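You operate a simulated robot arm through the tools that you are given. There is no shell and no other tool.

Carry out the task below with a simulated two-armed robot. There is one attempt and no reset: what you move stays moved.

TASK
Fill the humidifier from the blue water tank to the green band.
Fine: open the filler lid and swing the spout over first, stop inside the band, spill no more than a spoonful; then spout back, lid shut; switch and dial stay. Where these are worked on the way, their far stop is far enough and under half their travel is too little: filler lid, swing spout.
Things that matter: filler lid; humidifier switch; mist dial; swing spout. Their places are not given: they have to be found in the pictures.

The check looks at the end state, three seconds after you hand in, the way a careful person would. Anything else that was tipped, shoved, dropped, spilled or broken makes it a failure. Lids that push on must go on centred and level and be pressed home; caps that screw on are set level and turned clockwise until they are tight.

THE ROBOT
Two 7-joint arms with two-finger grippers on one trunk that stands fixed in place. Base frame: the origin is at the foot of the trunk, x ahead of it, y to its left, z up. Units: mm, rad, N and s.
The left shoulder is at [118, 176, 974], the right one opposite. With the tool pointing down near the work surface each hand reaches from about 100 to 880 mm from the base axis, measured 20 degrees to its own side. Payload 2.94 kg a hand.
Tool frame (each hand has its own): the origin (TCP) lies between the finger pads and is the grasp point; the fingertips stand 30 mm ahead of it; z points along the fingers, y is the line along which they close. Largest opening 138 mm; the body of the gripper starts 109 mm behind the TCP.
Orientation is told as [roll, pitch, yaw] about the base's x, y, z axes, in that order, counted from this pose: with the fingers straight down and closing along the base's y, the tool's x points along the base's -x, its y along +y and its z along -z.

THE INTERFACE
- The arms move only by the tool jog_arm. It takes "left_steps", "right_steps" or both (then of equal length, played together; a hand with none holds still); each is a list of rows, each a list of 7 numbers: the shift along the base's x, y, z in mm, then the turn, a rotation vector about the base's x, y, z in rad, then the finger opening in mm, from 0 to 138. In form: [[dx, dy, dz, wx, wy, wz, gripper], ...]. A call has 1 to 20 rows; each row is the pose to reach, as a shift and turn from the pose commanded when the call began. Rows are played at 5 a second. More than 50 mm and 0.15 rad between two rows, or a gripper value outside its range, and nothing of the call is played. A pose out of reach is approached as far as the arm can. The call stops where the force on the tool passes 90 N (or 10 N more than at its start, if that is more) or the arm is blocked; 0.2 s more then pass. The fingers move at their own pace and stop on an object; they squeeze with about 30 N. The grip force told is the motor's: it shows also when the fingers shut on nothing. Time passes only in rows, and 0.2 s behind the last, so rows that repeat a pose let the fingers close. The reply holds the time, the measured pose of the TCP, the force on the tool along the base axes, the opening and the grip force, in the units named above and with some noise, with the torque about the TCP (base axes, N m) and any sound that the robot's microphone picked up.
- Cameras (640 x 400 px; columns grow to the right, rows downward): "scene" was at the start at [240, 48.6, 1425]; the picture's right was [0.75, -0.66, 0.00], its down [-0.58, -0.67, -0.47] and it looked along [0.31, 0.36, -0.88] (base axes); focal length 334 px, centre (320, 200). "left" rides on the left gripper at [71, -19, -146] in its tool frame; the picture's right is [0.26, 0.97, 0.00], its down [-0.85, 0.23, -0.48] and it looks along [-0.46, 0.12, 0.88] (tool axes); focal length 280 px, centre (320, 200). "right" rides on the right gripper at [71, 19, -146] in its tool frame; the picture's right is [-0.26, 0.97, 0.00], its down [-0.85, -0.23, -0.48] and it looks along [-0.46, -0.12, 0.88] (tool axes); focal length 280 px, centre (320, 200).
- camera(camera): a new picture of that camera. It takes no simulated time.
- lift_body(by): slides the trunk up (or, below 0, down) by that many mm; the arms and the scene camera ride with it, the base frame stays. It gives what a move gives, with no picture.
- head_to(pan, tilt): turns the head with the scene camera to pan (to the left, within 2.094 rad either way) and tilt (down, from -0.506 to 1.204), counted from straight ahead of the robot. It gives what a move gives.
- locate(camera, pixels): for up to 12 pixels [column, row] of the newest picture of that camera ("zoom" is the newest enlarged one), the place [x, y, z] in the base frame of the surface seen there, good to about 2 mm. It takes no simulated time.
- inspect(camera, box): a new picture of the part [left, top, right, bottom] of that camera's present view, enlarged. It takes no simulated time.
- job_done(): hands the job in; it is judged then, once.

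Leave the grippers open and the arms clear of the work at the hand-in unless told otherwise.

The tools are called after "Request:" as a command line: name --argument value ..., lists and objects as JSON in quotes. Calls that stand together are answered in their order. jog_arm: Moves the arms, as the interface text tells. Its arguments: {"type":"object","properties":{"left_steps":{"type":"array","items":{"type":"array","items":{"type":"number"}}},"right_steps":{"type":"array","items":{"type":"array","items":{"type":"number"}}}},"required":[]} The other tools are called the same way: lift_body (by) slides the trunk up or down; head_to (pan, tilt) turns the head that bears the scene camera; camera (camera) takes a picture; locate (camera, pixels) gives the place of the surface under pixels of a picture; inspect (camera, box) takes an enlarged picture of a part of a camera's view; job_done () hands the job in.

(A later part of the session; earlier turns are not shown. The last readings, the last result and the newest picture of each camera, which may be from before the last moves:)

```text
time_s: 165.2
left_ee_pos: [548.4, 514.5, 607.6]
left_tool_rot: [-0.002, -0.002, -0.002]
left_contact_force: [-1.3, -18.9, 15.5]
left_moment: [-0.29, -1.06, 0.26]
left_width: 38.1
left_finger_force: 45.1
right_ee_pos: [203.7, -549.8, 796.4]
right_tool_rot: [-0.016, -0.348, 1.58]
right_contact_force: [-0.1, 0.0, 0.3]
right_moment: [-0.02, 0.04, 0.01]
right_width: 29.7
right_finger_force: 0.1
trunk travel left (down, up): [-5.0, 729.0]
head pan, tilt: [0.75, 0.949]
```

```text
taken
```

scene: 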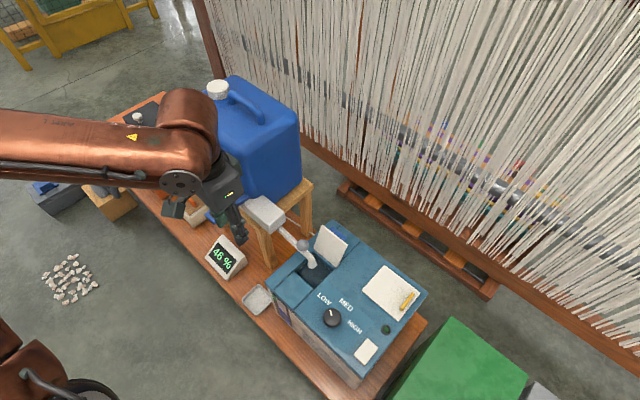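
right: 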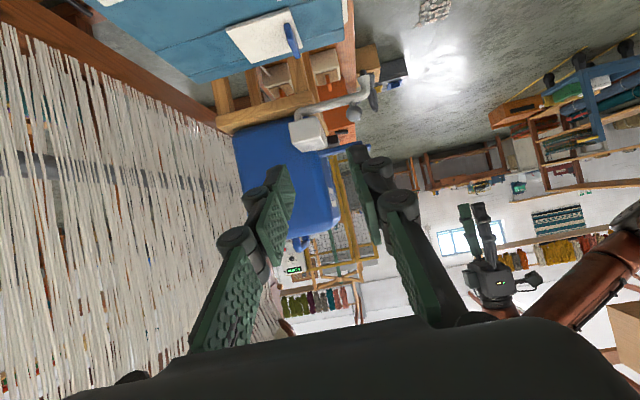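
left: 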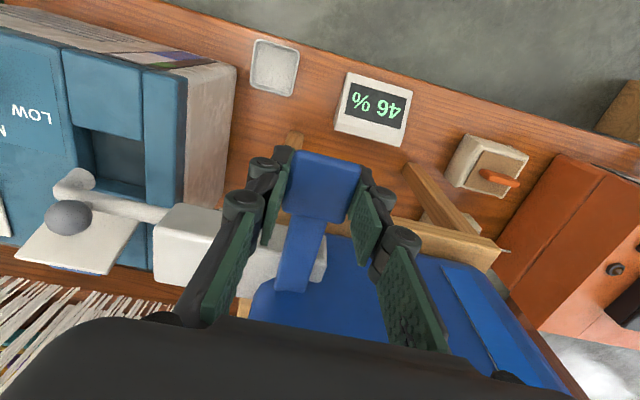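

Pressing down is the direction that gives: about 3 mm at 15 N. I'll release, close the fingers, and press from above with the fingertips for better control.

Request:
jog_arm --left_steps '[[0, 0, 4, 0, 0, 0, 45], [0, 0, 5, 0, 0, 0, 58], [0, 0, 20, 0, 0, 0, 60], [0, 0, 42, 0, 0, 0, 60], [-4, 0, 50, 0, 0, 0, 40], [-6, 0, 50, 0, 0, 0, 20], [-6, 0, 50, 0, 0, 0, 0], [-6, 0, 50, 0, 0, 0, 0]]'

Request:
camera --camera "left"

Request:
inspect --camera "scene" --box '[260, 275, 320, 335]'

```text
time_s: 167.0
left_ee_pos: [542.3, 518.0, 653.8]
left_tool_rot: [0.0, 0.001, 0.001]
left_contact_force: [-0.6, -0.2, -1.0]
left_moment: [0.0, 0.03, -0.01]
left_width: 0.0
left_finger_force: 20.3
right_ee_pos: [204.0, -550.0, 797.3]
right_tool_rot: [-0.016, -0.344, 1.577]
right_contact_force: [0.0, 0.4, 0.3]
right_moment: [-0.06, 0.01, 0.02]
right_width: 29.8
right_finger_force: 0.1
trunk travel left (down, up): [-5.0, 729.0]
head pan, tilt: [0.75, 0.949]
```

```text
taken
```

left: 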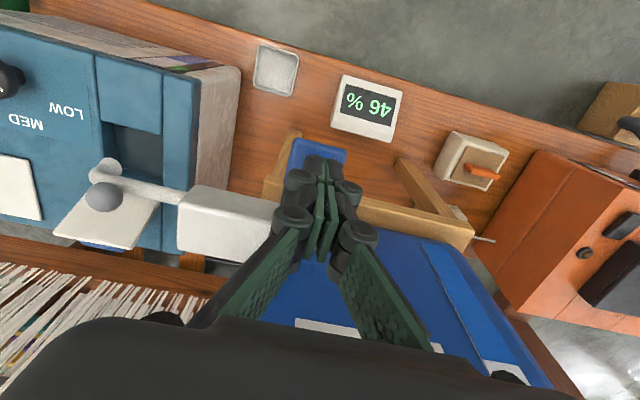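

```text
6.67 times, centred on (290, 305) of scene
```

zoom: 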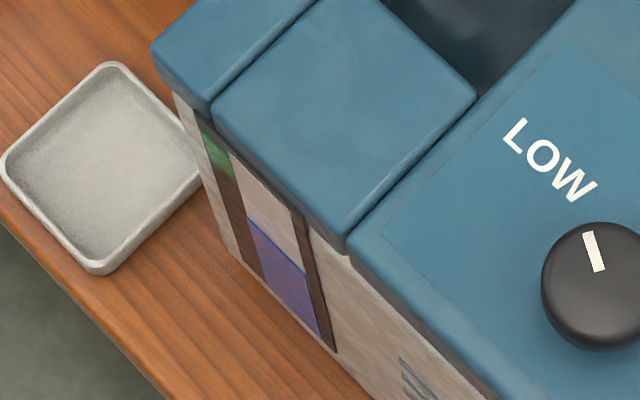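

I'm above the paddle with the fingers shut. I'll press down in small steps, watching the force and the gauge.

Request:
jog_arm --left_steps '[[0, -3, -6, 0, 0, 0, 0], [0, -3, -12, 0, 0, 0, 0], [0, -3, -16, 0, 0, 0, 0], [0, -3, -20, 0, 0, 0, 0]]'

Request:
inspect --camera "scene" --box '[240, 180, 340, 335]'

```text
time_s: 168.0
left_ee_pos: [541.3, 515.0, 634.0]
left_tool_rot: [0.003, 0.001, 0.001]
left_contact_force: [-1.4, 1.8, 3.6]
left_moment: [0.05, -0.01, 0.0]
left_width: 5.8
left_finger_force: 28.1
right_ee_pos: [204.7, -549.9, 796.9]
right_tool_rot: [-0.012, -0.345, 1.578]
right_contact_force: [0.3, 0.2, 0.1]
right_moment: [-0.01, 0.01, -0.03]
right_width: 29.9
right_finger_force: 0.0
trunk travel left (down, up): [-5.0, 729.0]
head pan, tilt: [0.75, 0.949]
```

```text
2.58 times, centred on (290, 258) of scene
```

zoom: 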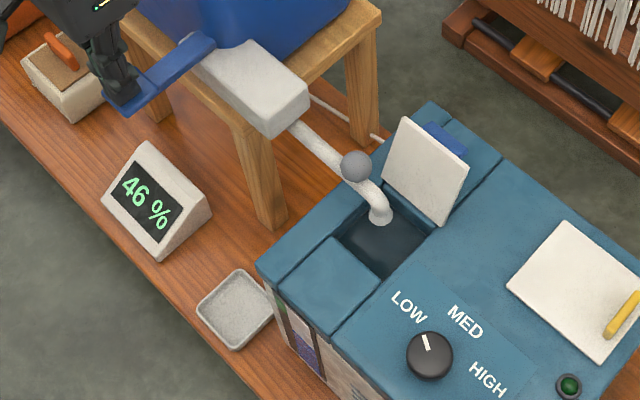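

Only 3.6 N so far and no flow yet. I'll check how far the paddle has moved.

Request:
camera --camera "left"

Request:
inspect --camera "left" --box '[230, 110, 430, 290]'

Request:
locate --camera "scene" --pixels '[[250, 205], [256, 203], [270, 192], [245, 220], [262, 197], [280, 205]]'

Request:
locate --camera "left" --pixels '[[300, 150], [340, 150], [295, 165], [345, 165], [308, 230], [315, 240]]'

```text
taken
```

left: 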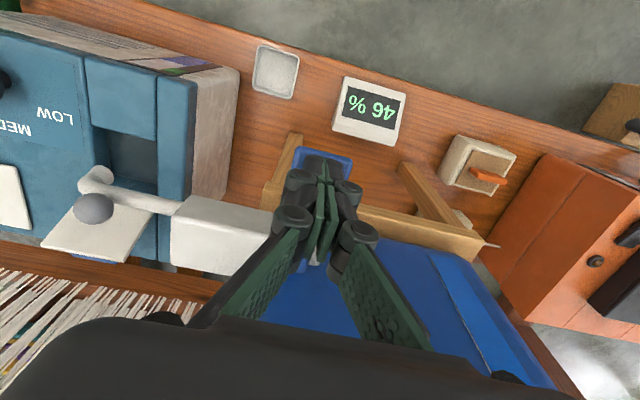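

```text
2.22 times, centred on (330, 200) of left
```

zoom: 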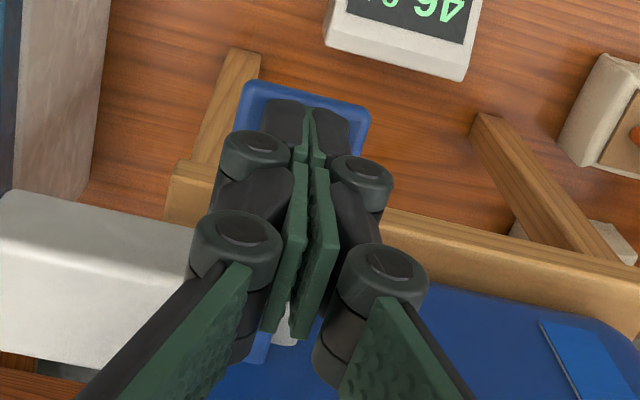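

```text
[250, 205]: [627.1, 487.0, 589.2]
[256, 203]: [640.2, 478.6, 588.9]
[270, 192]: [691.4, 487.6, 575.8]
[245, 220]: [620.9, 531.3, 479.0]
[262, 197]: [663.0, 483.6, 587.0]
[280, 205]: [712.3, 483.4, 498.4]
```

```text
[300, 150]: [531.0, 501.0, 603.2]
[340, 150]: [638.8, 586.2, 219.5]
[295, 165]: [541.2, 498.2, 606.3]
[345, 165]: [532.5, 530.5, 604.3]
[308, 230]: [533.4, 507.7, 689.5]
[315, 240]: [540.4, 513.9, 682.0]
```

The paddle has gone down about 7 mm with light force, so it's a press-down lever. I'll press a further 5 mm and check the spout and gauge.

Request:
jog_arm --left_steps '[[0, 0, -3, 0, 0, 0, 0], [0, 0, -5, 0, 0, 0, 0]]'

Request:
inspect --camera "scene" --box '[250, 220, 340, 335]'

```text
time_s: 168.6
left_ee_pos: [541.7, 514.3, 629.5]
left_tool_rot: [-0.001, 0.003, 0.0]
left_contact_force: [-0.2, 2.4, 3.2]
left_moment: [0.06, 0.0, 0.01]
left_width: 6.0
left_finger_force: 28.1
right_ee_pos: [204.0, -548.7, 797.5]
right_tool_rot: [-0.013, -0.347, 1.577]
right_contact_force: [0.1, -0.3, -0.7]
right_moment: [0.01, 0.0, -0.01]
right_width: 29.9
right_finger_force: 0.0
trunk travel left (down, up): [-5.0, 729.0]
head pan, tilt: [0.75, 0.949]
```

```text
3.48 times, centred on (295, 278) of scene
```

zoom: 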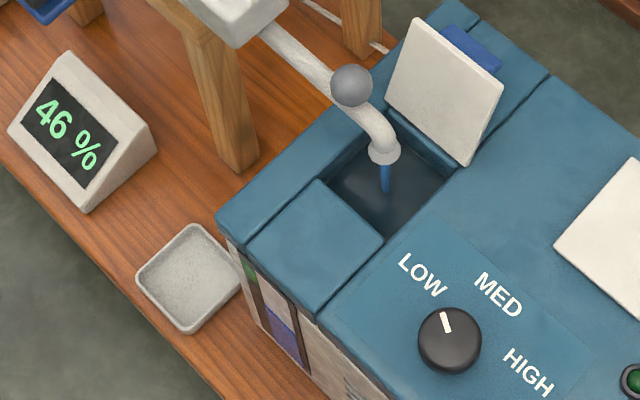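

Water is running into the hole. I'll hold and watch the gauge at short intervals.

Request:
jog_arm --left_steps '[[0, 0, 0, 0, 0, 0, 0], [0, 0, 0, 0, 0, 0, 0], [0, 0, 0, 0, 0, 0, 0], [0, 0, 0, 0, 0, 0, 0]]'

Request:
inspect --camera "scene" --box '[270, 285, 310, 335]'

Request:
locate --camera "zoom" --pixels '[[240, 185], [265, 212], [265, 200], [265, 190], [295, 240], [250, 180]]'

```text
time_s: 169.6
left_ee_pos: [541.6, 513.9, 629.4]
left_tool_rot: [-0.001, 0.002, 0.001]
left_contact_force: [0.5, 0.5, 2.9]
left_moment: [0.01, -0.08, -0.01]
left_width: 6.0
left_finger_force: 27.9
right_ee_pos: [204.1, -549.3, 796.8]
right_tool_rot: [-0.015, -0.347, 1.579]
right_contact_force: [-0.3, -0.3, 0.4]
right_moment: [-0.02, 0.01, -0.03]
right_width: 30.1
right_finger_force: 0.1
trunk travel left (down, up): [-5.0, 729.0]
head pan, tilt: [0.75, 0.949]
```

```text
8.00 times, centred on (290, 310) of scene
```

zoom: 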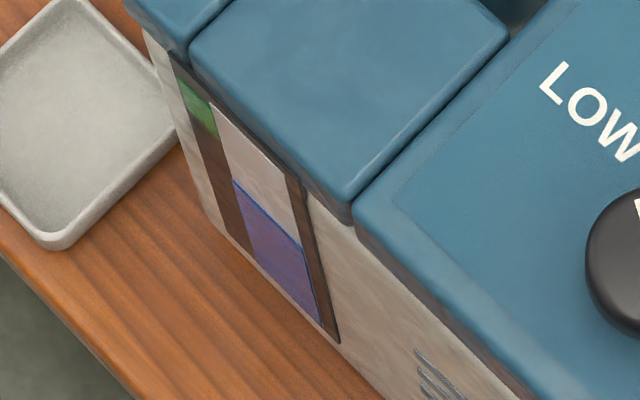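

```text
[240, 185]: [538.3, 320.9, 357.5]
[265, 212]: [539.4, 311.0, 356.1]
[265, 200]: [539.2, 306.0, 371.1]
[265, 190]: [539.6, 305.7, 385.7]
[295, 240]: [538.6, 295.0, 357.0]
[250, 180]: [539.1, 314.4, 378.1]
```

The rise is slow, which is good for control. I'll hold 2 s more.

Request:
jog_arm --left_steps '[[0, 0, -1, 0, 0, 0, 0], [0, 0, -1, 0, 0, 0, 0], [0, 0, -1, 0, 0, 0, 0], [0, 0, -1, 0, 0, 0, 0], [0, 0, -1, 0, 0, 0, 0], [0, 0, -1, 0, 0, 0, 0], [0, 0, -1, 0, 0, 0, 0], [0, 0, -1, 0, 0, 0, 0], [0, 0, -1, 0, 0, 0, 0], [0, 0, -1, 0, 0, 0, 0]]'

Request:
inspect --camera "scene" --box '[270, 285, 310, 335]'

Request:
inspect --camera "scene" --box '[280, 225, 340, 285]'

```text
time_s: 171.8
left_ee_pos: [541.9, 513.2, 629.5]
left_tool_rot: [0.0, 0.001, -0.001]
left_contact_force: [0.0, 0.5, 3.2]
left_moment: [0.0, -0.01, -0.01]
left_width: 5.7
left_finger_force: 29.0
right_ee_pos: [203.1, -550.1, 796.6]
right_tool_rot: [-0.014, -0.345, 1.577]
right_contact_force: [-0.4, -0.6, -0.3]
right_moment: [-0.01, -0.04, 0.04]
right_width: 29.9
right_finger_force: 0.0
trunk travel left (down, up): [-5.0, 729.0]
head pan, tilt: [0.75, 0.949]
```

```text
8.00 times, centred on (290, 310) of scene
```

zoom: 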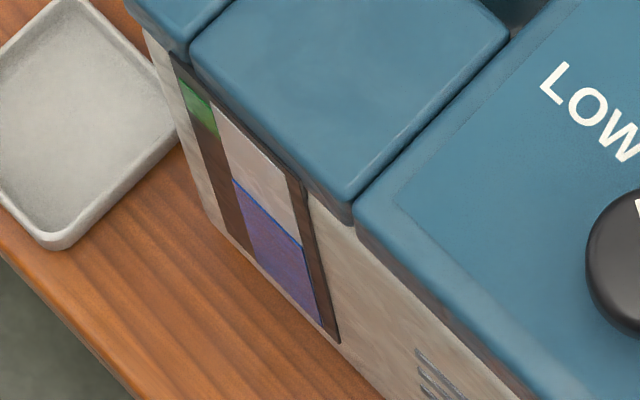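

```text
6.67 times, centred on (310, 255) of scene
```

zoom: 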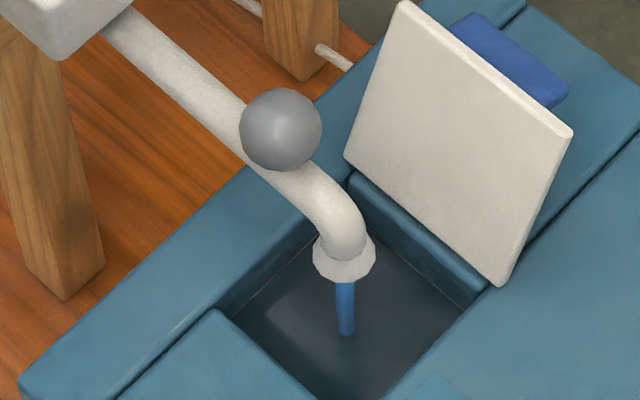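

Flow is steady but slow. I'll press 5 mm deeper for a bit more and measure again.

Request:
jog_arm --left_steps '[[0, 0, -3, 0, 0, 0, 0], [0, 0, -5, 0, 0, 0, 0], [0, 0, -5, 0, 0, 0, 0], [0, 0, -5, 0, 0, 0, 0], [0, 0, -5, 0, 0, 0, 0]]'

Request:
inspect --camera "scene" --box '[280, 225, 340, 285]'

Request:
inspect --camera "scene" --box '[270, 285, 310, 335]'

Request:
locate --camera "zoom" --pixels '[[240, 182], [265, 208], [265, 205], [290, 232]]'

```text
time_s: 173.0
left_ee_pos: [542.6, 513.5, 623.8]
left_tool_rot: [0.0, 0.0, -0.001]
left_contact_force: [-1.0, 0.7, 3.6]
left_moment: [-0.01, 0.03, 0.0]
left_width: 6.1
left_finger_force: 28.4
right_ee_pos: [204.0, -549.1, 797.3]
right_tool_rot: [-0.016, -0.346, 1.578]
right_contact_force: [0.2, -0.1, 0.8]
right_moment: [-0.01, 0.02, -0.04]
right_width: 30.1
right_finger_force: 0.0
trunk travel left (down, up): [-5.0, 729.0]
head pan, tilt: [0.75, 0.949]
```

```text
6.67 times, centred on (310, 255) of scene
```

zoom: 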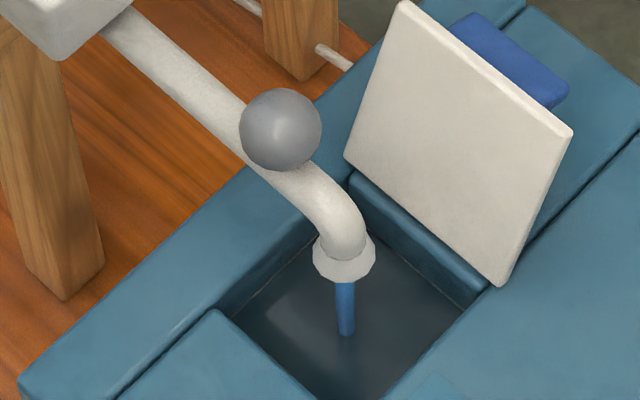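

```text
8.00 times, centred on (290, 310) of scene
```

zoom: 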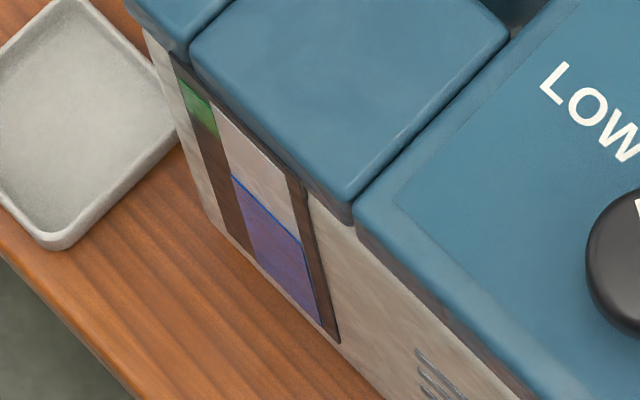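

```text
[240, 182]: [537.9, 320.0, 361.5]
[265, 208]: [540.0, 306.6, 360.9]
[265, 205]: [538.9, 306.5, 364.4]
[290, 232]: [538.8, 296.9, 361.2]
```

The level is at about 362. I'll hold this opening 2 s more.

Request:
jog_arm --left_steps '[[0, 0, 0, 0, 0, 0, 0], [0, 0, 0, 0, 0, 0, 0], [0, 0, 0, 0, 0, 0, 0], [0, 0, 0, 0, 0, 0, 0], [0, 0, 0, 0, 0, 0, 0], [0, 0, 0, 0, 0, 0, 0], [0, 0, 0, 0, 0, 0, 0], [0, 0, 0, 0, 0, 0, 0], [0, 0, 0, 0, 0, 0, 0], [0, 0, 0, 0, 0, 0, 0]]'

Request:
inspect --camera "scene" --box '[270, 285, 310, 335]'

Request:
locate --camera "zoom" --pixels '[[240, 175], [265, 203], [265, 198], [290, 225]]'

```text
time_s: 175.2
left_ee_pos: [542.4, 514.8, 624.3]
left_tool_rot: [0.003, 0.002, -0.001]
left_contact_force: [0.0, -0.6, 3.9]
left_moment: [0.0, -0.05, 0.02]
left_width: 6.1
left_finger_force: 28.5
right_ee_pos: [205.0, -550.5, 797.5]
right_tool_rot: [-0.014, -0.346, 1.579]
right_contact_force: [-0.4, 0.2, 0.4]
right_moment: [0.02, 0.0, 0.03]
right_width: 29.9
right_finger_force: 0.1
trunk travel left (down, up): [-5.0, 729.0]
head pan, tilt: [0.75, 0.949]
```

```text
8.00 times, centred on (290, 310) of scene
```

zoom: 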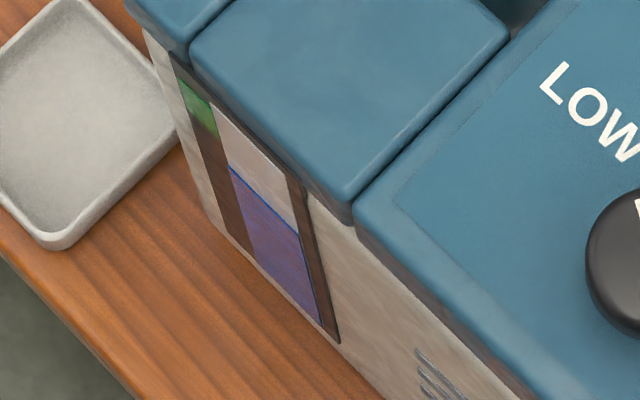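

```text
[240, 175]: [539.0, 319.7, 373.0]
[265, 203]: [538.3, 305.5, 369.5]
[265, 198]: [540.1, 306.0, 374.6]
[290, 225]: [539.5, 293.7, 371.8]
```

The level is at about 370, rising roughly 4 mm/s. I'll hold for 4 s and check again.

Request:
jog_arm --left_steps '[[0, 0, 0, 0, 0, 0, 0], [0, 0, 0, 0, 0, 0, 0], [0, 0, 0, 0, 0, 0, 0], [0, 0, 0, 0, 0, 0, 0], [0, 0, 0, 0, 0, 0, 0], [0, 0, 0, 0, 0, 0, 0], [0, 0, 0, 0, 0, 0, 0], [0, 0, 0, 0, 0, 0, 0], [0, 0, 0, 0, 0, 0, 0], [0, 0, 0, 0, 0, 0, 0], [0, 0, 0, 0, 0, 0, 0], [0, 0, 0, 0, 0, 0, 0], [0, 0, 0, 0, 0, 0, 0], [0, 0, 0, 0, 0, 0, 0], [0, 0, 0, 0, 0, 0, 0], [0, 0, 0, 0, 0, 0, 0], [0, 0, 0, 0, 0, 0, 0], [0, 0, 0, 0, 0, 0, 0]]'

Request:
inspect --camera "scene" --box '[270, 285, 310, 335]'

Request:
locate --camera "zoom" --pixels '[[240, 162], [265, 190], [265, 185], [290, 215], [210, 138], [205, 130]]'

```text
time_s: 179.0
left_ee_pos: [541.9, 514.6, 623.1]
left_tool_rot: [0.002, 0.002, 0.0]
left_contact_force: [-0.2, 0.0, 4.4]
left_moment: [-0.02, -0.01, 0.02]
left_width: 6.0
left_finger_force: 28.3
right_ee_pos: [205.5, -549.9, 797.0]
right_tool_rot: [-0.014, -0.346, 1.577]
right_contact_force: [-0.6, -0.8, 0.2]
right_moment: [-0.02, 0.01, -0.02]
right_width: 29.9
right_finger_force: 0.0
trunk travel left (down, up): [-5.0, 729.0]
head pan, tilt: [0.75, 0.949]
```

```text
8.00 times, centred on (290, 310) of scene
```

zoom: 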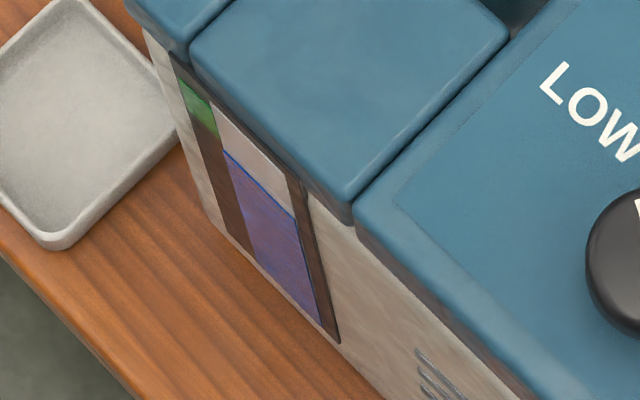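

```text
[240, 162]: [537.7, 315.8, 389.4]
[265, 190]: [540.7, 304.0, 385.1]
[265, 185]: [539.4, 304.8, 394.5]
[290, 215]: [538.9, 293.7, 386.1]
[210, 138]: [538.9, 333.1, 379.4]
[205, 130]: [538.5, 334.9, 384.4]
```

The level is at about 387, roughly at the band's lower edge. I'll hold 2.4 s more.

Request:
jog_arm --left_steps '[[0, 0, 0, 0, 0, 0, 0], [0, 0, 0, 0, 0, 0, 0], [0, 0, 0, 0, 0, 0, 0], [0, 0, 0, 0, 0, 0, 0], [0, 0, 0, 0, 0, 0, 0], [0, 0, 0, 0, 0, 0, 0], [0, 0, 0, 0, 0, 0, 0], [0, 0, 0, 0, 0, 0, 0], [0, 0, 0, 0, 0, 0, 0], [0, 0, 0, 0, 0, 0, 0], [0, 0, 0, 0, 0, 0, 0]]'

Request:
inspect --camera "scene" --box '[270, 285, 310, 335]'

Request:
locate --camera "zoom" --pixels '[[240, 155], [265, 180], [265, 175], [285, 200], [216, 137], [184, 82], [196, 122], [208, 108]]'

```text
time_s: 181.4
left_ee_pos: [540.8, 515.0, 623.9]
left_tool_rot: [0.004, 0.002, 0.0]
left_contact_force: [-1.2, -0.8, 3.5]
left_moment: [-0.01, -0.01, -0.03]
left_width: 5.9
left_finger_force: 28.5
right_ee_pos: [203.9, -549.8, 796.6]
right_tool_rot: [-0.015, -0.346, 1.579]
right_contact_force: [0.7, 0.2, -0.5]
right_moment: [-0.03, 0.01, -0.03]
right_width: 30.1
right_finger_force: 0.2
trunk travel left (down, up): [-5.0, 729.0]
head pan, tilt: [0.75, 0.949]
```

```text
8.00 times, centred on (290, 310) of scene
```

zoom: 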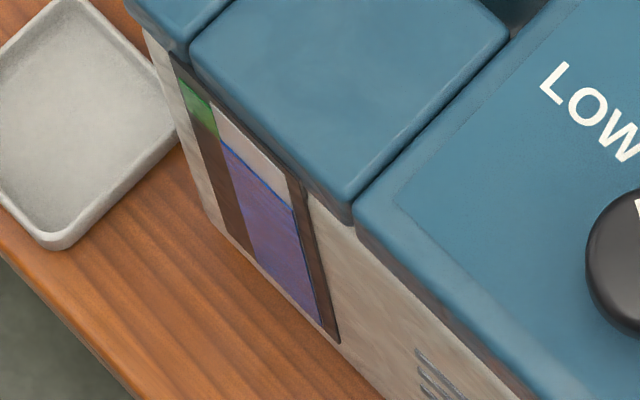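

```text
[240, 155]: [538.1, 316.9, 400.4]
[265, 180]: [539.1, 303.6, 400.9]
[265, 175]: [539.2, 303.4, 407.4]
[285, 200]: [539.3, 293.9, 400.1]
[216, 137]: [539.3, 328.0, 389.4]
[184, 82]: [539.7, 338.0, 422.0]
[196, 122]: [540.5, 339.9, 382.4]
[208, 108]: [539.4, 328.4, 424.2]
```

The level is at about 399, inside the band. I'll lift off the lever now and check that the flow stops.

Request:
jog_arm --left_steps '[[0, 0, 8, 0, 0, 0, 0], [0, 0, 20, 0, 0, 0, 0]]'

Request:
inspect --camera "scene" --box '[240, 180, 340, 290]'

Request:
inspect --camera "scene" --box '[270, 285, 310, 335]'

```text
time_s: 182.0
left_ee_pos: [541.3, 513.1, 643.0]
left_tool_rot: [0.002, 0.003, 0.0]
left_contact_force: [1.4, 0.1, -0.2]
left_moment: [0.0, 0.02, -0.01]
left_width: 0.1
left_finger_force: 29.1
right_ee_pos: [203.9, -549.8, 796.5]
right_tool_rot: [-0.015, -0.344, 1.577]
right_contact_force: [0.5, -0.1, 1.0]
right_moment: [0.01, 0.03, 0.02]
right_width: 30.0
right_finger_force: 0.1
trunk travel left (down, up): [-5.0, 729.0]
head pan, tilt: [0.75, 0.949]
```

```text
3.64 times, centred on (290, 235) of scene
```

zoom: 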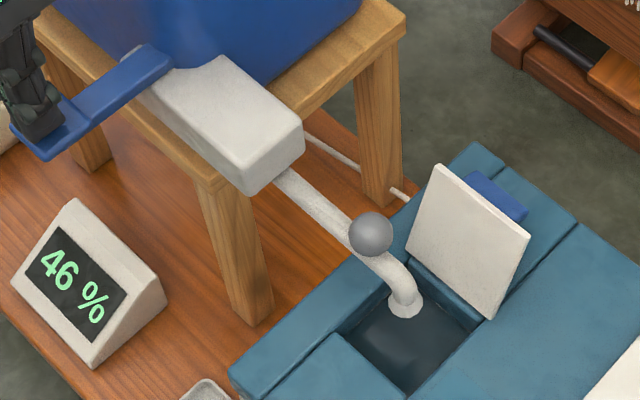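

```text
8.00 times, centred on (290, 310) of scene
```

zoom: 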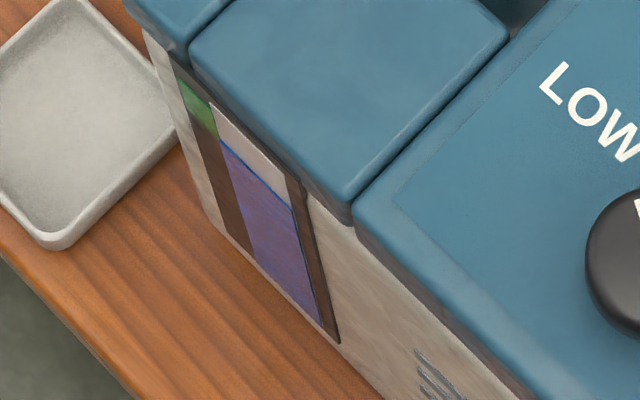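

The stream stopped and the lever sprang back. I'll compare the water line and the band edges more closely.

Request:
inspect --camera "scene" --box '[290, 290, 312, 312]'

Request:
inspect --camera "scene" --box '[278, 292, 302, 312]'

```text
16.00 times, centred on (301, 301) of scene
```

zoom: 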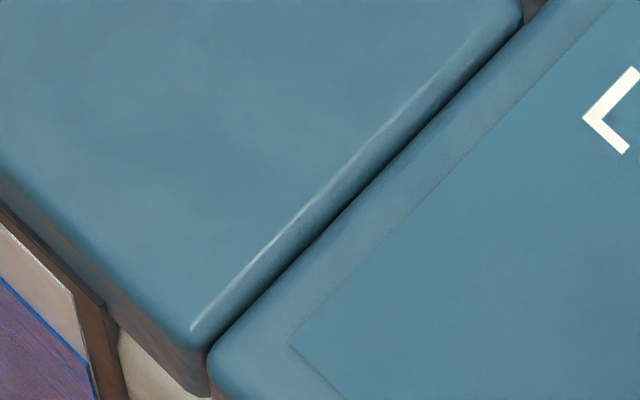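

```text
16.00 times, centred on (290, 302) of scene
```

zoom: 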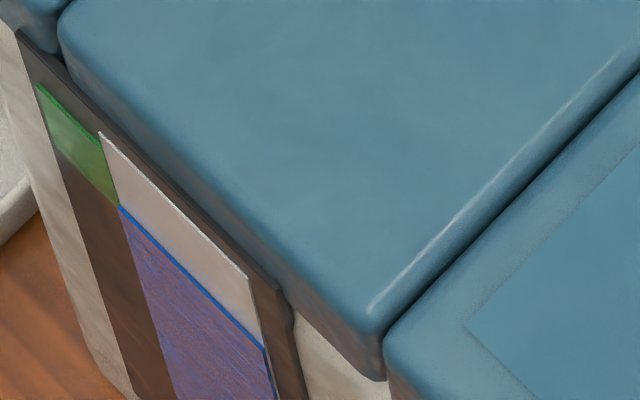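

Request:
locate --camera "zoom" --pixels '[[115, 198], [112, 205], [85, 175], [60, 148], [45, 95], [95, 135], [125, 213], [160, 243], [200, 280], [255, 335], [105, 140], [240, 275]]'

```text
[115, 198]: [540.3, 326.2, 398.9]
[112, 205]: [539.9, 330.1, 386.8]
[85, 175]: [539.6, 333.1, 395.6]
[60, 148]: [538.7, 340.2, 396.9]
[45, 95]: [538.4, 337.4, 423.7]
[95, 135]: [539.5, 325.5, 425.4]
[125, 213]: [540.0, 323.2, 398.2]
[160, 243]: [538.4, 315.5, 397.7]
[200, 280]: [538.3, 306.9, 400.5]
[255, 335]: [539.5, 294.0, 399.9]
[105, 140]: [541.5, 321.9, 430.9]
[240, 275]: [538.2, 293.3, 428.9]
```

Measured precisely, the band runs from about 396 to 427 and the water is at 399, only just inside. I'll top up about 10 mm with another short press.

Request:
jog_arm --left_steps '[[0, 0, -10, 0, 0, 0, 0], [0, 0, -19, 0, 0, 0, 0], [0, 0, -19, 0, 0, 0, 0], [0, 0, -19, 0, 0, 0, 0], [0, 0, -19, 0, 0, 0, 0], [0, 0, -19, 0, 0, 0, 0], [0, 0, -19, 0, 0, 0, 0], [0, 0, -19, 0, 0, 0, 0], [0, 0, -8, 0, 0, 0, 0], [0, 0, 4, 0, 0, 0, 0]]'

Request:
inspect --camera "scene" --box '[278, 292, 302, 312]'

Request:
locate --camera "zoom" --pixels '[[125, 200], [160, 232], [200, 268], [255, 322], [160, 225], [115, 185]]'

```text
time_s: 184.2
left_ee_pos: [540.3, 514.6, 646.2]
left_tool_rot: [0.0, 0.001, 0.001]
left_contact_force: [0.9, 0.2, -0.3]
left_moment: [0.0, 0.05, 0.01]
left_width: 0.1
left_finger_force: 28.4
right_ee_pos: [203.1, -549.0, 796.9]
right_tool_rot: [-0.015, -0.346, 1.579]
right_contact_force: [-0.3, 0.2, -0.2]
right_moment: [0.01, -0.03, 0.0]
right_width: 29.7
right_finger_force: 0.1
trunk travel left (down, up): [-5.0, 729.0]
head pan, tilt: [0.75, 0.949]
```

```text
16.00 times, centred on (290, 302) of scene
```

zoom: 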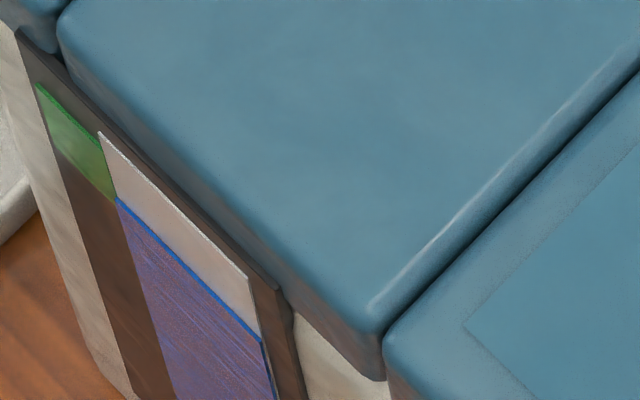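

```text
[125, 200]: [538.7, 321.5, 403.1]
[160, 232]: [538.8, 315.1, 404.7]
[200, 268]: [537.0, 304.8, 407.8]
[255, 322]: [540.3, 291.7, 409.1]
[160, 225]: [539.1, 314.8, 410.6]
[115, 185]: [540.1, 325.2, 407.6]
```

It's now at about 403. One more press of about 2 s at full depth should bring it near the middle, about 411.

Request:
jog_arm --left_steps '[[0, 0, -13, 0, 0, 0, 0], [0, 0, -22, 0, 0, 0, 0], [0, 0, -22, 0, 0, 0, 0], [0, 0, -22, 0, 0, 0, 0], [0, 0, -22, 0, 0, 0, 0], [0, 0, -22, 0, 0, 0, 0], [0, 0, -22, 0, 0, 0, 0], [0, 0, -22, 0, 0, 0, 0], [0, 0, -22, 0, 0, 0, 0], [0, 0, -22, 0, 0, 0, 0], [0, 0, -22, 0, 0, 0, 0], [0, 0, -10, 0, 0, 0, 0], [0, 0, 4, 0, 0, 0, 0]]'

Request:
inspect --camera "scene" --box '[278, 292, 302, 312]'

Request:
locate --camera "zoom" --pixels '[[125, 190], [160, 225], [200, 262], [255, 318], [160, 218], [115, 180]]'

Request:
inspect --camera "scene" --box '[240, 180, 340, 290]'

```text
time_s: 187.0
left_ee_pos: [542.5, 514.4, 651.7]
left_tool_rot: [0.0, 0.004, -0.001]
left_contact_force: [0.6, 0.2, 0.3]
left_moment: [0.0, 0.03, -0.02]
left_width: 0.0
left_finger_force: 28.4
right_ee_pos: [204.5, -549.8, 798.0]
right_tool_rot: [-0.012, -0.345, 1.579]
right_contact_force: [-0.6, 0.3, 0.4]
right_moment: [0.01, 0.04, -0.01]
right_width: 29.7
right_finger_force: 0.1
trunk travel left (down, up): [-5.0, 729.0]
head pan, tilt: [0.75, 0.949]
```

```text
16.00 times, centred on (290, 302) of scene
```

zoom: 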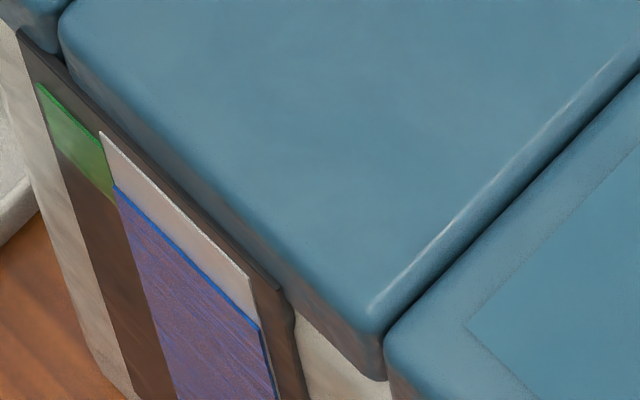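

```text
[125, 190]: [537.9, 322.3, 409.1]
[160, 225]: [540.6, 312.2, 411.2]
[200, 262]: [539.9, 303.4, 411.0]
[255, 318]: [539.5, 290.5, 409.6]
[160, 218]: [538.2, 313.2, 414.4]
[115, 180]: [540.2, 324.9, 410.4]
```

```text
3.64 times, centred on (290, 235) of scene
```

zoom: 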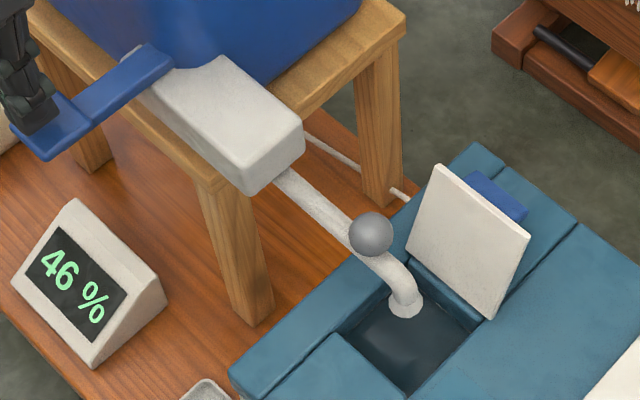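

The level is at about 410, close to the middle of the band, and the flow has stopped. Next I'll swing the spout back: up and over to the ball with the same hand yaw as when I released it.

Request:
jog_arm --left_steps '[[0, 0, 20, 0, 0, 0, 0], [0, -5, 45, 0, 0, 0.05, 20], [10, -20, 50, 0, 0, 0.13, 50], [20, -38, 50, 0, 0, 0.22, 50], [30, -56, 50, 0, 0, 0.31, 50], [40, -74, 50, 0, 0, 0.4, 50], [50, -92, 50, 0, 0, 0.49, 50], [60, -110, 50, 0, 0, 0.58, 50], [70, -128, 50, 0, 0, 0.67, 50], [80, -146, 50, 0, 0, 0.76, 50], [92, -164, 50, 0, 0, 0.84, 50], [102, -183, 48, 0, 0, 0.84, 50], [102, -183, 48, 0, 0, 0.84, 50]]'

Request:
camera --camera "left"

Request:
camera --camera "scene"

```text
time_s: 189.8
left_ee_pos: [643.8, 332.7, 698.7]
left_tool_rot: [0.002, 0.003, 0.84]
left_contact_force: [-0.4, -1.2, 0.6]
left_moment: [0.01, 0.05, 0.02]
left_width: 50.3
left_finger_force: 0.0
right_ee_pos: [203.9, -550.5, 796.0]
right_tool_rot: [-0.016, -0.346, 1.578]
right_contact_force: [-0.4, -0.1, -1.1]
right_moment: [0.01, -0.02, 0.0]
right_width: 30.0
right_finger_force: 0.1
trunk travel left (down, up): [-5.0, 729.0]
head pan, tilt: [0.75, 0.949]
```

```text
taken
```

left: 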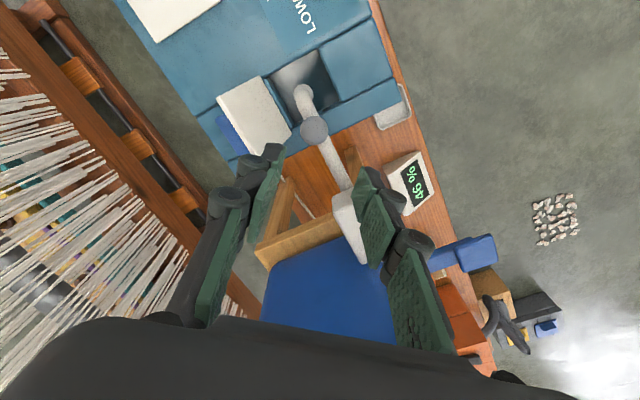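

```text
taken
```

scene: 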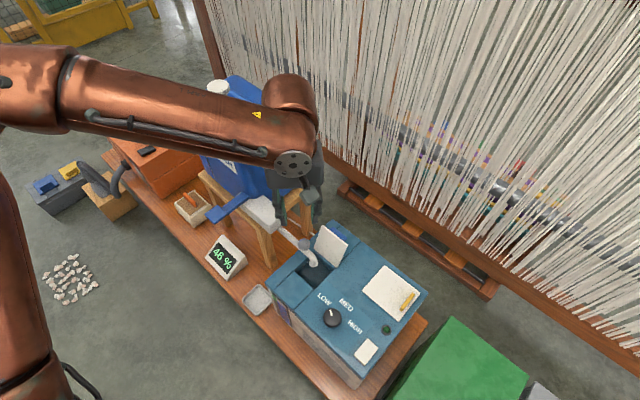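

Request:
locate --camera "left" --pixels '[[313, 130], [308, 124], [318, 135], [303, 93], [335, 170]]'

Request:
jog_arm --left_steps '[[0, -1, -20, 0, 0, 0, 50], [0, -1, -45, 0, 0, 0, 50], [0, -1, -70, 0, 0, 0, 50], [0, -1, -95, 0, 0, 0, 50], [0, -1, -100, 0, 0, 0, 50]]'

Request:
camera --camera "left"

```text
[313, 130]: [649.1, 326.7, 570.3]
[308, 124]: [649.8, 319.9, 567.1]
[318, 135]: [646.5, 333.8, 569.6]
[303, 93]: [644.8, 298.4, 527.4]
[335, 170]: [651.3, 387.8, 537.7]
```

```text
time_s: 191.0
left_ee_pos: [643.0, 329.9, 600.5]
left_tool_rot: [0.001, 0.002, 0.84]
left_contact_force: [0.1, -0.3, -0.1]
left_moment: [0.01, -0.04, -0.01]
left_width: 49.8
left_finger_force: 0.1
right_ee_pos: [205.0, -550.3, 796.5]
right_tool_rot: [-0.013, -0.345, 1.579]
right_contact_force: [-0.2, 0.0, -0.3]
right_moment: [-0.01, 0.0, -0.05]
right_width: 29.9
right_finger_force: 0.0
trunk travel left (down, up): [-5.0, 729.0]
head pan, tilt: [0.75, 0.949]
```

```text
taken
```

left: 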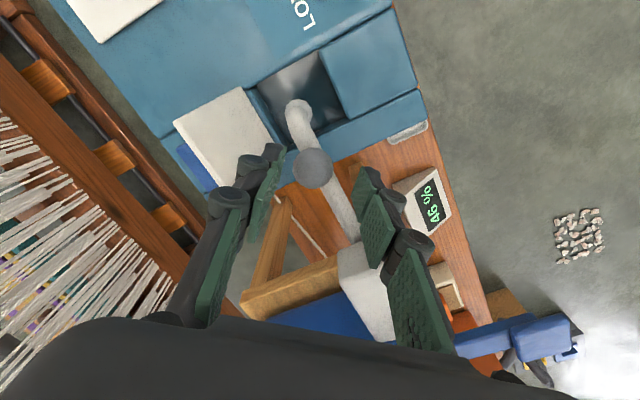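

The ball is centered at about (648, 327), and the pivot is better estimated as (652, 429), radius 103. I'll center, lower and grip.

Request:
jog_arm --left_steps '[[4.5, -2.4, -8, 0, 0, 0, 50], [4.5, -2.4, -20, 0, 0, 0, 50], [4.5, -2.4, -28, 0, 0, 0, 50], [4.5, -2.4, -28, 0, 0, 0, 38], [4.5, -2.4, -28, 0, 0, 0, 25], [4.5, -2.4, -28, 0, 0, 0, 15], [4.5, -2.4, -28, 0, 0, 0, 15]]'

Request:
camera --camera "left"

```text
time_s: 192.6
left_ee_pos: [648.6, 328.5, 573.1]
left_tool_rot: [0.001, 0.001, 0.84]
left_contact_force: [-2.8, 4.1, -0.3]
left_moment: [0.17, -0.02, -0.07]
left_width: 27.0
left_finger_force: 44.8
right_ee_pos: [203.6, -549.0, 796.7]
right_tool_rot: [-0.013, -0.345, 1.577]
right_contact_force: [-0.4, 0.5, 0.2]
right_moment: [0.01, 0.04, -0.01]
right_width: 30.0
right_finger_force: 0.0
trunk travel left (down, up): [-5.0, 729.0]
head pan, tilt: [0.75, 0.949]
```

```text
taken
```

left: 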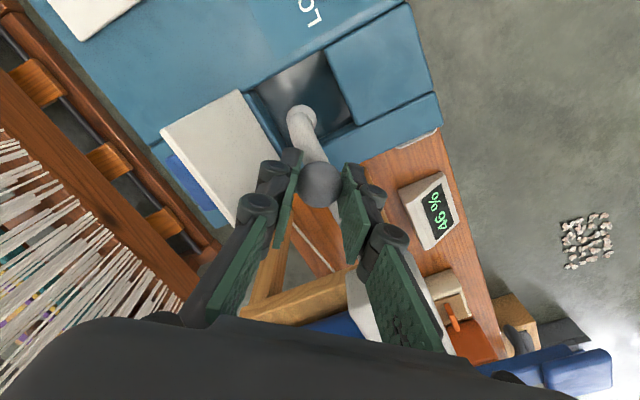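

I have the ball again. I'll swing it back along the fitted circle, center (649, 429) and radius 100.5.

Request:
jog_arm --left_steps '[[-8, 0.4, 0, 0, 0, -0.05, 15], [-15, 1.1, 0, 0, 0, -0.1, 15], [-22.4, 2.6, 0, 0, 0, -0.15, 15], [-29.7, 4.5, 0, 0, 0, -0.2, 15], [-36.8, 7, 0, 0, 0, -0.25, 15], [-43.7, 10, 0, 0, 0, -0.3, 15], [-50.4, 13.5, 0, 0, 0, -0.35, 15], [-56.7, 17.5, 0, 0, 0, -0.4, 15], [-62.8, 22, 0, 0, 0, -0.44, 15], [-68.5, 27, 0, 0, 0, -0.48, 15], [-73.8, 32.2, 0, 0, 0, -0.52, 15], [-78.7, 38, 0, 0, 0, -0.56, 15], [-83.2, 44.1, 0, 0, 0, -0.6, 15], [-87.2, 50.5, 0, 0, 0, -0.64, 15], [-90.7, 57.2, 0, 0, 0, -0.68, 15], [-93.7, 64.1, 0, 0, 0, -0.72, 15], [-93.7, 64.1, 0, 0, 0, -0.72, 15]]'

Request:
camera --camera "left"

```text
time_s: 196.2
left_ee_pos: [554.6, 391.2, 571.4]
left_tool_rot: [0.0, 0.002, 0.12]
left_contact_force: [-4.3, -10.1, -5.8]
left_moment: [-0.27, -0.32, -0.77]
left_width: 26.1
left_finger_force: 45.1
right_ee_pos: [203.5, -549.8, 796.7]
right_tool_rot: [-0.014, -0.344, 1.578]
right_contact_force: [0.3, -1.2, 1.0]
right_moment: [0.0, -0.02, 0.03]
right_width: 29.8
right_finger_force: 0.0
trunk travel left (down, up): [-5.0, 729.0]
head pan, tilt: [0.75, 0.949]
```

```text
taken
```

left: 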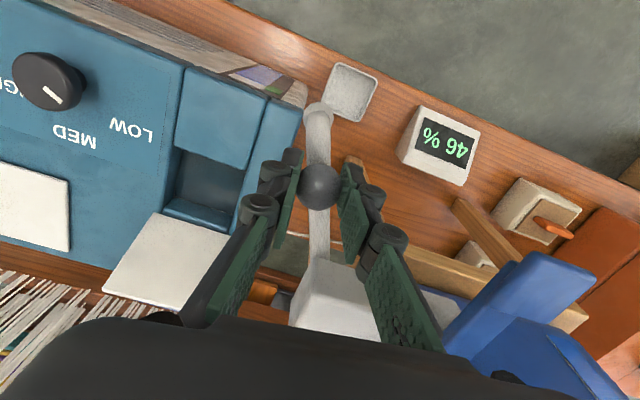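

Going well. I'll finish the swing back to its original stop, with a slight extra push.

Request:
jog_arm --left_steps '[[-2.4, 7.2, 0, 0, 0, -0.03, 15], [-4.4, 14.4, 0, 0, 0, -0.06, 15], [-5.6, 21.8, 0, 0, 0, -0.09, 15], [-6.5, 29.3, 0, 0, 0, -0.12, 15], [-6.8, 36.4, 0, 0, 0, -0.12, 15], [-6.8, 39.5, 0, 0, 0, -0.12, 15], [-6.8, 39.5, 0, 0, 0, -0.12, 15]]'

Request:
camera --camera "left"

```text
time_s: 197.8
left_ee_pos: [547.0, 430.6, 570.6]
left_tool_rot: [-0.002, 0.003, -0.001]
left_contact_force: [-2.8, -18.3, -6.5]
left_moment: [-0.38, 0.12, -0.21]
left_width: 27.2
left_finger_force: 44.9
right_ee_pos: [205.2, -549.3, 797.0]
right_tool_rot: [-0.015, -0.346, 1.578]
right_contact_force: [-0.8, 0.5, 0.0]
right_moment: [0.01, -0.03, -0.01]
right_width: 29.8
right_finger_force: 0.0
trunk travel left (down, up): [-5.0, 729.0]
head pan, tilt: [0.75, 0.949]
```

```text
taken
```

left: 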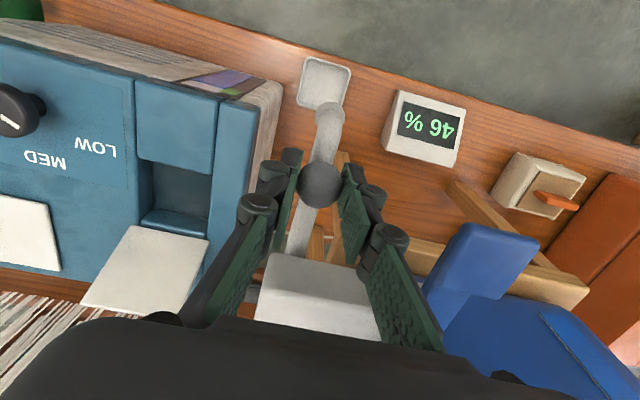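

It's back against its original stop. I'll release the ball, rise, and check the spout.

Request:
jog_arm --left_steps '[[0, -2, 0, 0, 0, 0, 32], [0, -2, 0, 0, 0, 0, 50], [0, -2, 5, 0, 0, 0, 60], [0, -2, 35, 0, 0, 0, 60], [0, -2, 75, 0, 0, 0, 60], [0, -2, 110, 0, 0, 0, 60], [0, -2, 110, 0, 0, 0, 60]]'

Request:
camera --camera "left"

Request:
camera --camera "scene"

Request:
locate --camera "left" --pixels '[[320, 135], [325, 88], [312, 165]]'

```text
time_s: 199.4
left_ee_pos: [546.8, 430.6, 682.3]
left_tool_rot: [0.001, 0.002, 0.0]
left_contact_force: [-0.7, 0.7, -0.4]
left_moment: [0.02, 0.0, -0.02]
left_width: 60.1
left_finger_force: 0.1
right_ee_pos: [204.9, -549.0, 798.3]
right_tool_rot: [-0.015, -0.343, 1.577]
right_contact_force: [0.3, 0.1, -0.5]
right_moment: [0.01, 0.01, -0.03]
right_width: 29.9
right_finger_force: 0.0
trunk travel left (down, up): [-5.0, 729.0]
head pan, tilt: [0.75, 0.949]
```

```text
taken
```

left: 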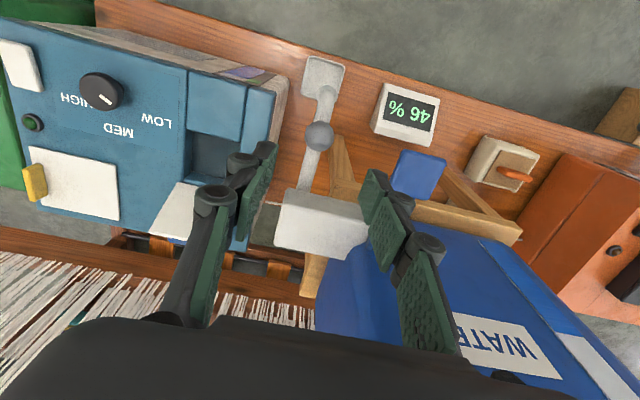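

```text
taken
```

scene: 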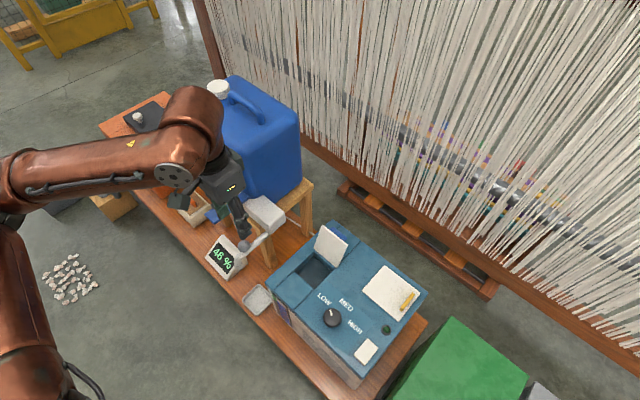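

```text
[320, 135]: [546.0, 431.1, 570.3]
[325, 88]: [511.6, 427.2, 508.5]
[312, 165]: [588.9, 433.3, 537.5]
```

The spout is back over its tray. Now the lid: I'll come down behind it with the fingers straddling its handle and push it forward from the back.

Request:
jog_arm --left_steps '[[12, -10, 10, 0, 0, 0, 64], [28, -22, 15, 0, 0, 0, 64], [44, -34, 18, 0, 0, 0, 64], [60, -46, 18, 0, 0, 0, 64], [76, -58, 18, 0, 0, 0, 64], [92, -70, 18, 0, 0, 0, 64], [108, -82, 18, 0, 0, 0, 64], [124, -94, 18, 0, 0, 0, 64], [140, -106, 15, 0, 0, 0, 64], [156, -116, 10, 0, 0, 0, 64], [172, -124, 0, 0, 0, 0, 64], [186, -129, -15, 0, 0, 0, 64], [194, -130, -30, 0, 0, 0, 64], [194, -130, -30, 0, 0, 0, 64]]'

Request:
camera --camera "left"

Request:
inspect --camera "scene" --box '[250, 180, 380, 300]'

```text
time_s: 202.4
left_ee_pos: [743.3, 299.1, 652.1]
left_tool_rot: [0.0, 0.0, -0.001]
left_contact_force: [0.1, 0.6, -1.0]
left_moment: [0.01, 0.02, -0.01]
left_width: 63.8
left_finger_force: 0.1
right_ee_pos: [205.8, -550.5, 797.2]
right_tool_rot: [-0.016, -0.345, 1.578]
right_contact_force: [0.7, 0.1, 0.0]
right_moment: [0.01, -0.02, -0.01]
right_width: 29.9
right_finger_force: 0.1
trunk travel left (down, up): [-5.0, 729.0]
head pan, tilt: [0.75, 0.949]
```

```text
taken
```

left: 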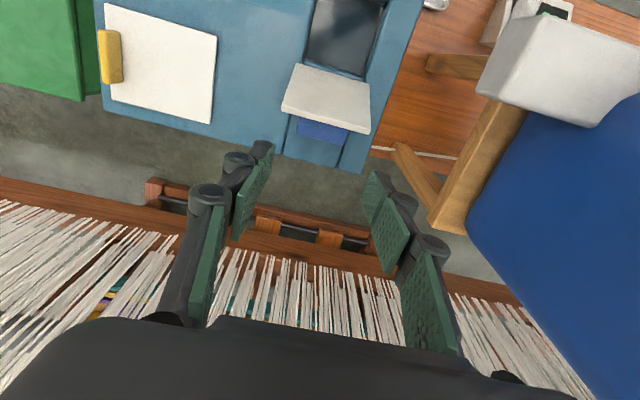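

```text
3.33 times, centred on (315, 240) of scene
```

zoom: 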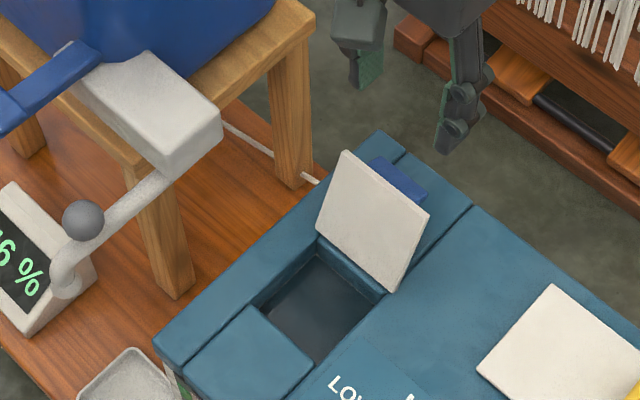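

Request:
locate --camera "left" --pixels '[[330, 98], [340, 128], [320, 132], [320, 122], [365, 130], [290, 100], [335, 80]]'

```text
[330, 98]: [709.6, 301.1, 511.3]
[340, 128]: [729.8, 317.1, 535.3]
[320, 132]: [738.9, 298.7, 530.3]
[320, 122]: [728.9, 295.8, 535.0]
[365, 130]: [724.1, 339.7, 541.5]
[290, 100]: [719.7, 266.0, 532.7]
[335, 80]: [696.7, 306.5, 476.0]
```

The lid leans back about 22° past upright. I'll lower the fingers behind the plate either side of the handle, then push it forward.

Request:
jog_arm --left_steps '[[2, 1, -20, 0, 0, 0, 64], [2, 1, -45, 0, 0, 0, 64], [2, 1, -70, 0, 0, 0, 64], [2, 1, -90, 0, 0, 0, 64], [2, 1, -96, 0, 0, 0, 64], [2, 1, -96, 0, 0, 0, 64]]'

Request:
camera --camera "left"

```text
time_s: 203.8
left_ee_pos: [743.0, 300.6, 554.5]
left_tool_rot: [0.0, 0.003, -0.001]
left_contact_force: [0.2, -0.3, -0.9]
left_moment: [0.02, 0.02, 0.03]
left_width: 63.9
left_finger_force: 0.1
right_ee_pos: [204.8, -550.7, 797.4]
right_tool_rot: [-0.014, -0.347, 1.578]
right_contact_force: [-0.6, 0.2, 0.3]
right_moment: [-0.02, -0.02, 0.05]
right_width: 29.8
right_finger_force: 0.1
trunk travel left (down, up): [-5.0, 729.0]
head pan, tilt: [0.75, 0.949]
```

```text
taken
```

left: 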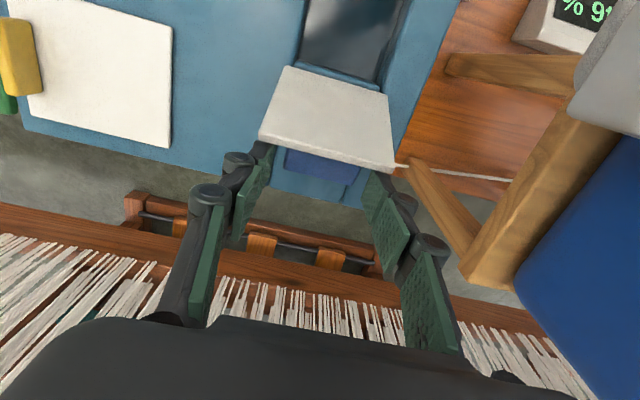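

The fingers are placed behind the plate. I'll push forward slowly until the lid tips over and closes.

Request:
jog_arm --left_steps '[[-6, 0, 0, 0, 0, 0, 64], [-12, 0, 0, 0, 0, 0, 64], [-18, 0, 1, 0, 0, 0, 64], [-24, 0, 2, 0, 0, 0, 64], [-30, 0, 3, 0, 0, 0, 64], [-36, 0, 4, 0, 0, 0, 64], [-42, 0, 5, 0, 0, 0, 64], [-48, 0, 6, 0, 0, 0, 64], [-48, 0, 6, 0, 0, 0, 64]]'

Request:
camera --camera "left"

```text
time_s: 205.8
left_ee_pos: [695.8, 300.5, 562.4]
left_tool_rot: [0.0, 0.002, 0.002]
left_contact_force: [0.4, -0.5, -0.5]
left_moment: [0.01, 0.0, 0.02]
left_width: 64.0
left_finger_force: 0.0
right_ee_pos: [204.4, -550.1, 796.8]
right_tool_rot: [-0.015, -0.345, 1.577]
right_contact_force: [-1.0, -0.2, -0.5]
right_moment: [0.01, 0.0, 0.05]
right_width: 30.1
right_finger_force: 0.2
trunk travel left (down, up): [-5.0, 729.0]
head pan, tilt: [0.75, 0.949]
```

```text
taken
```

left: 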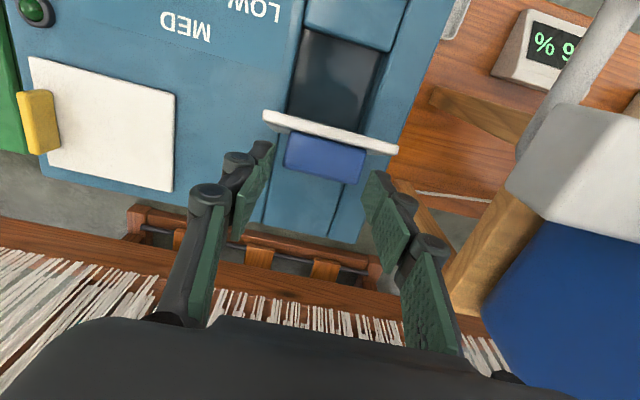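

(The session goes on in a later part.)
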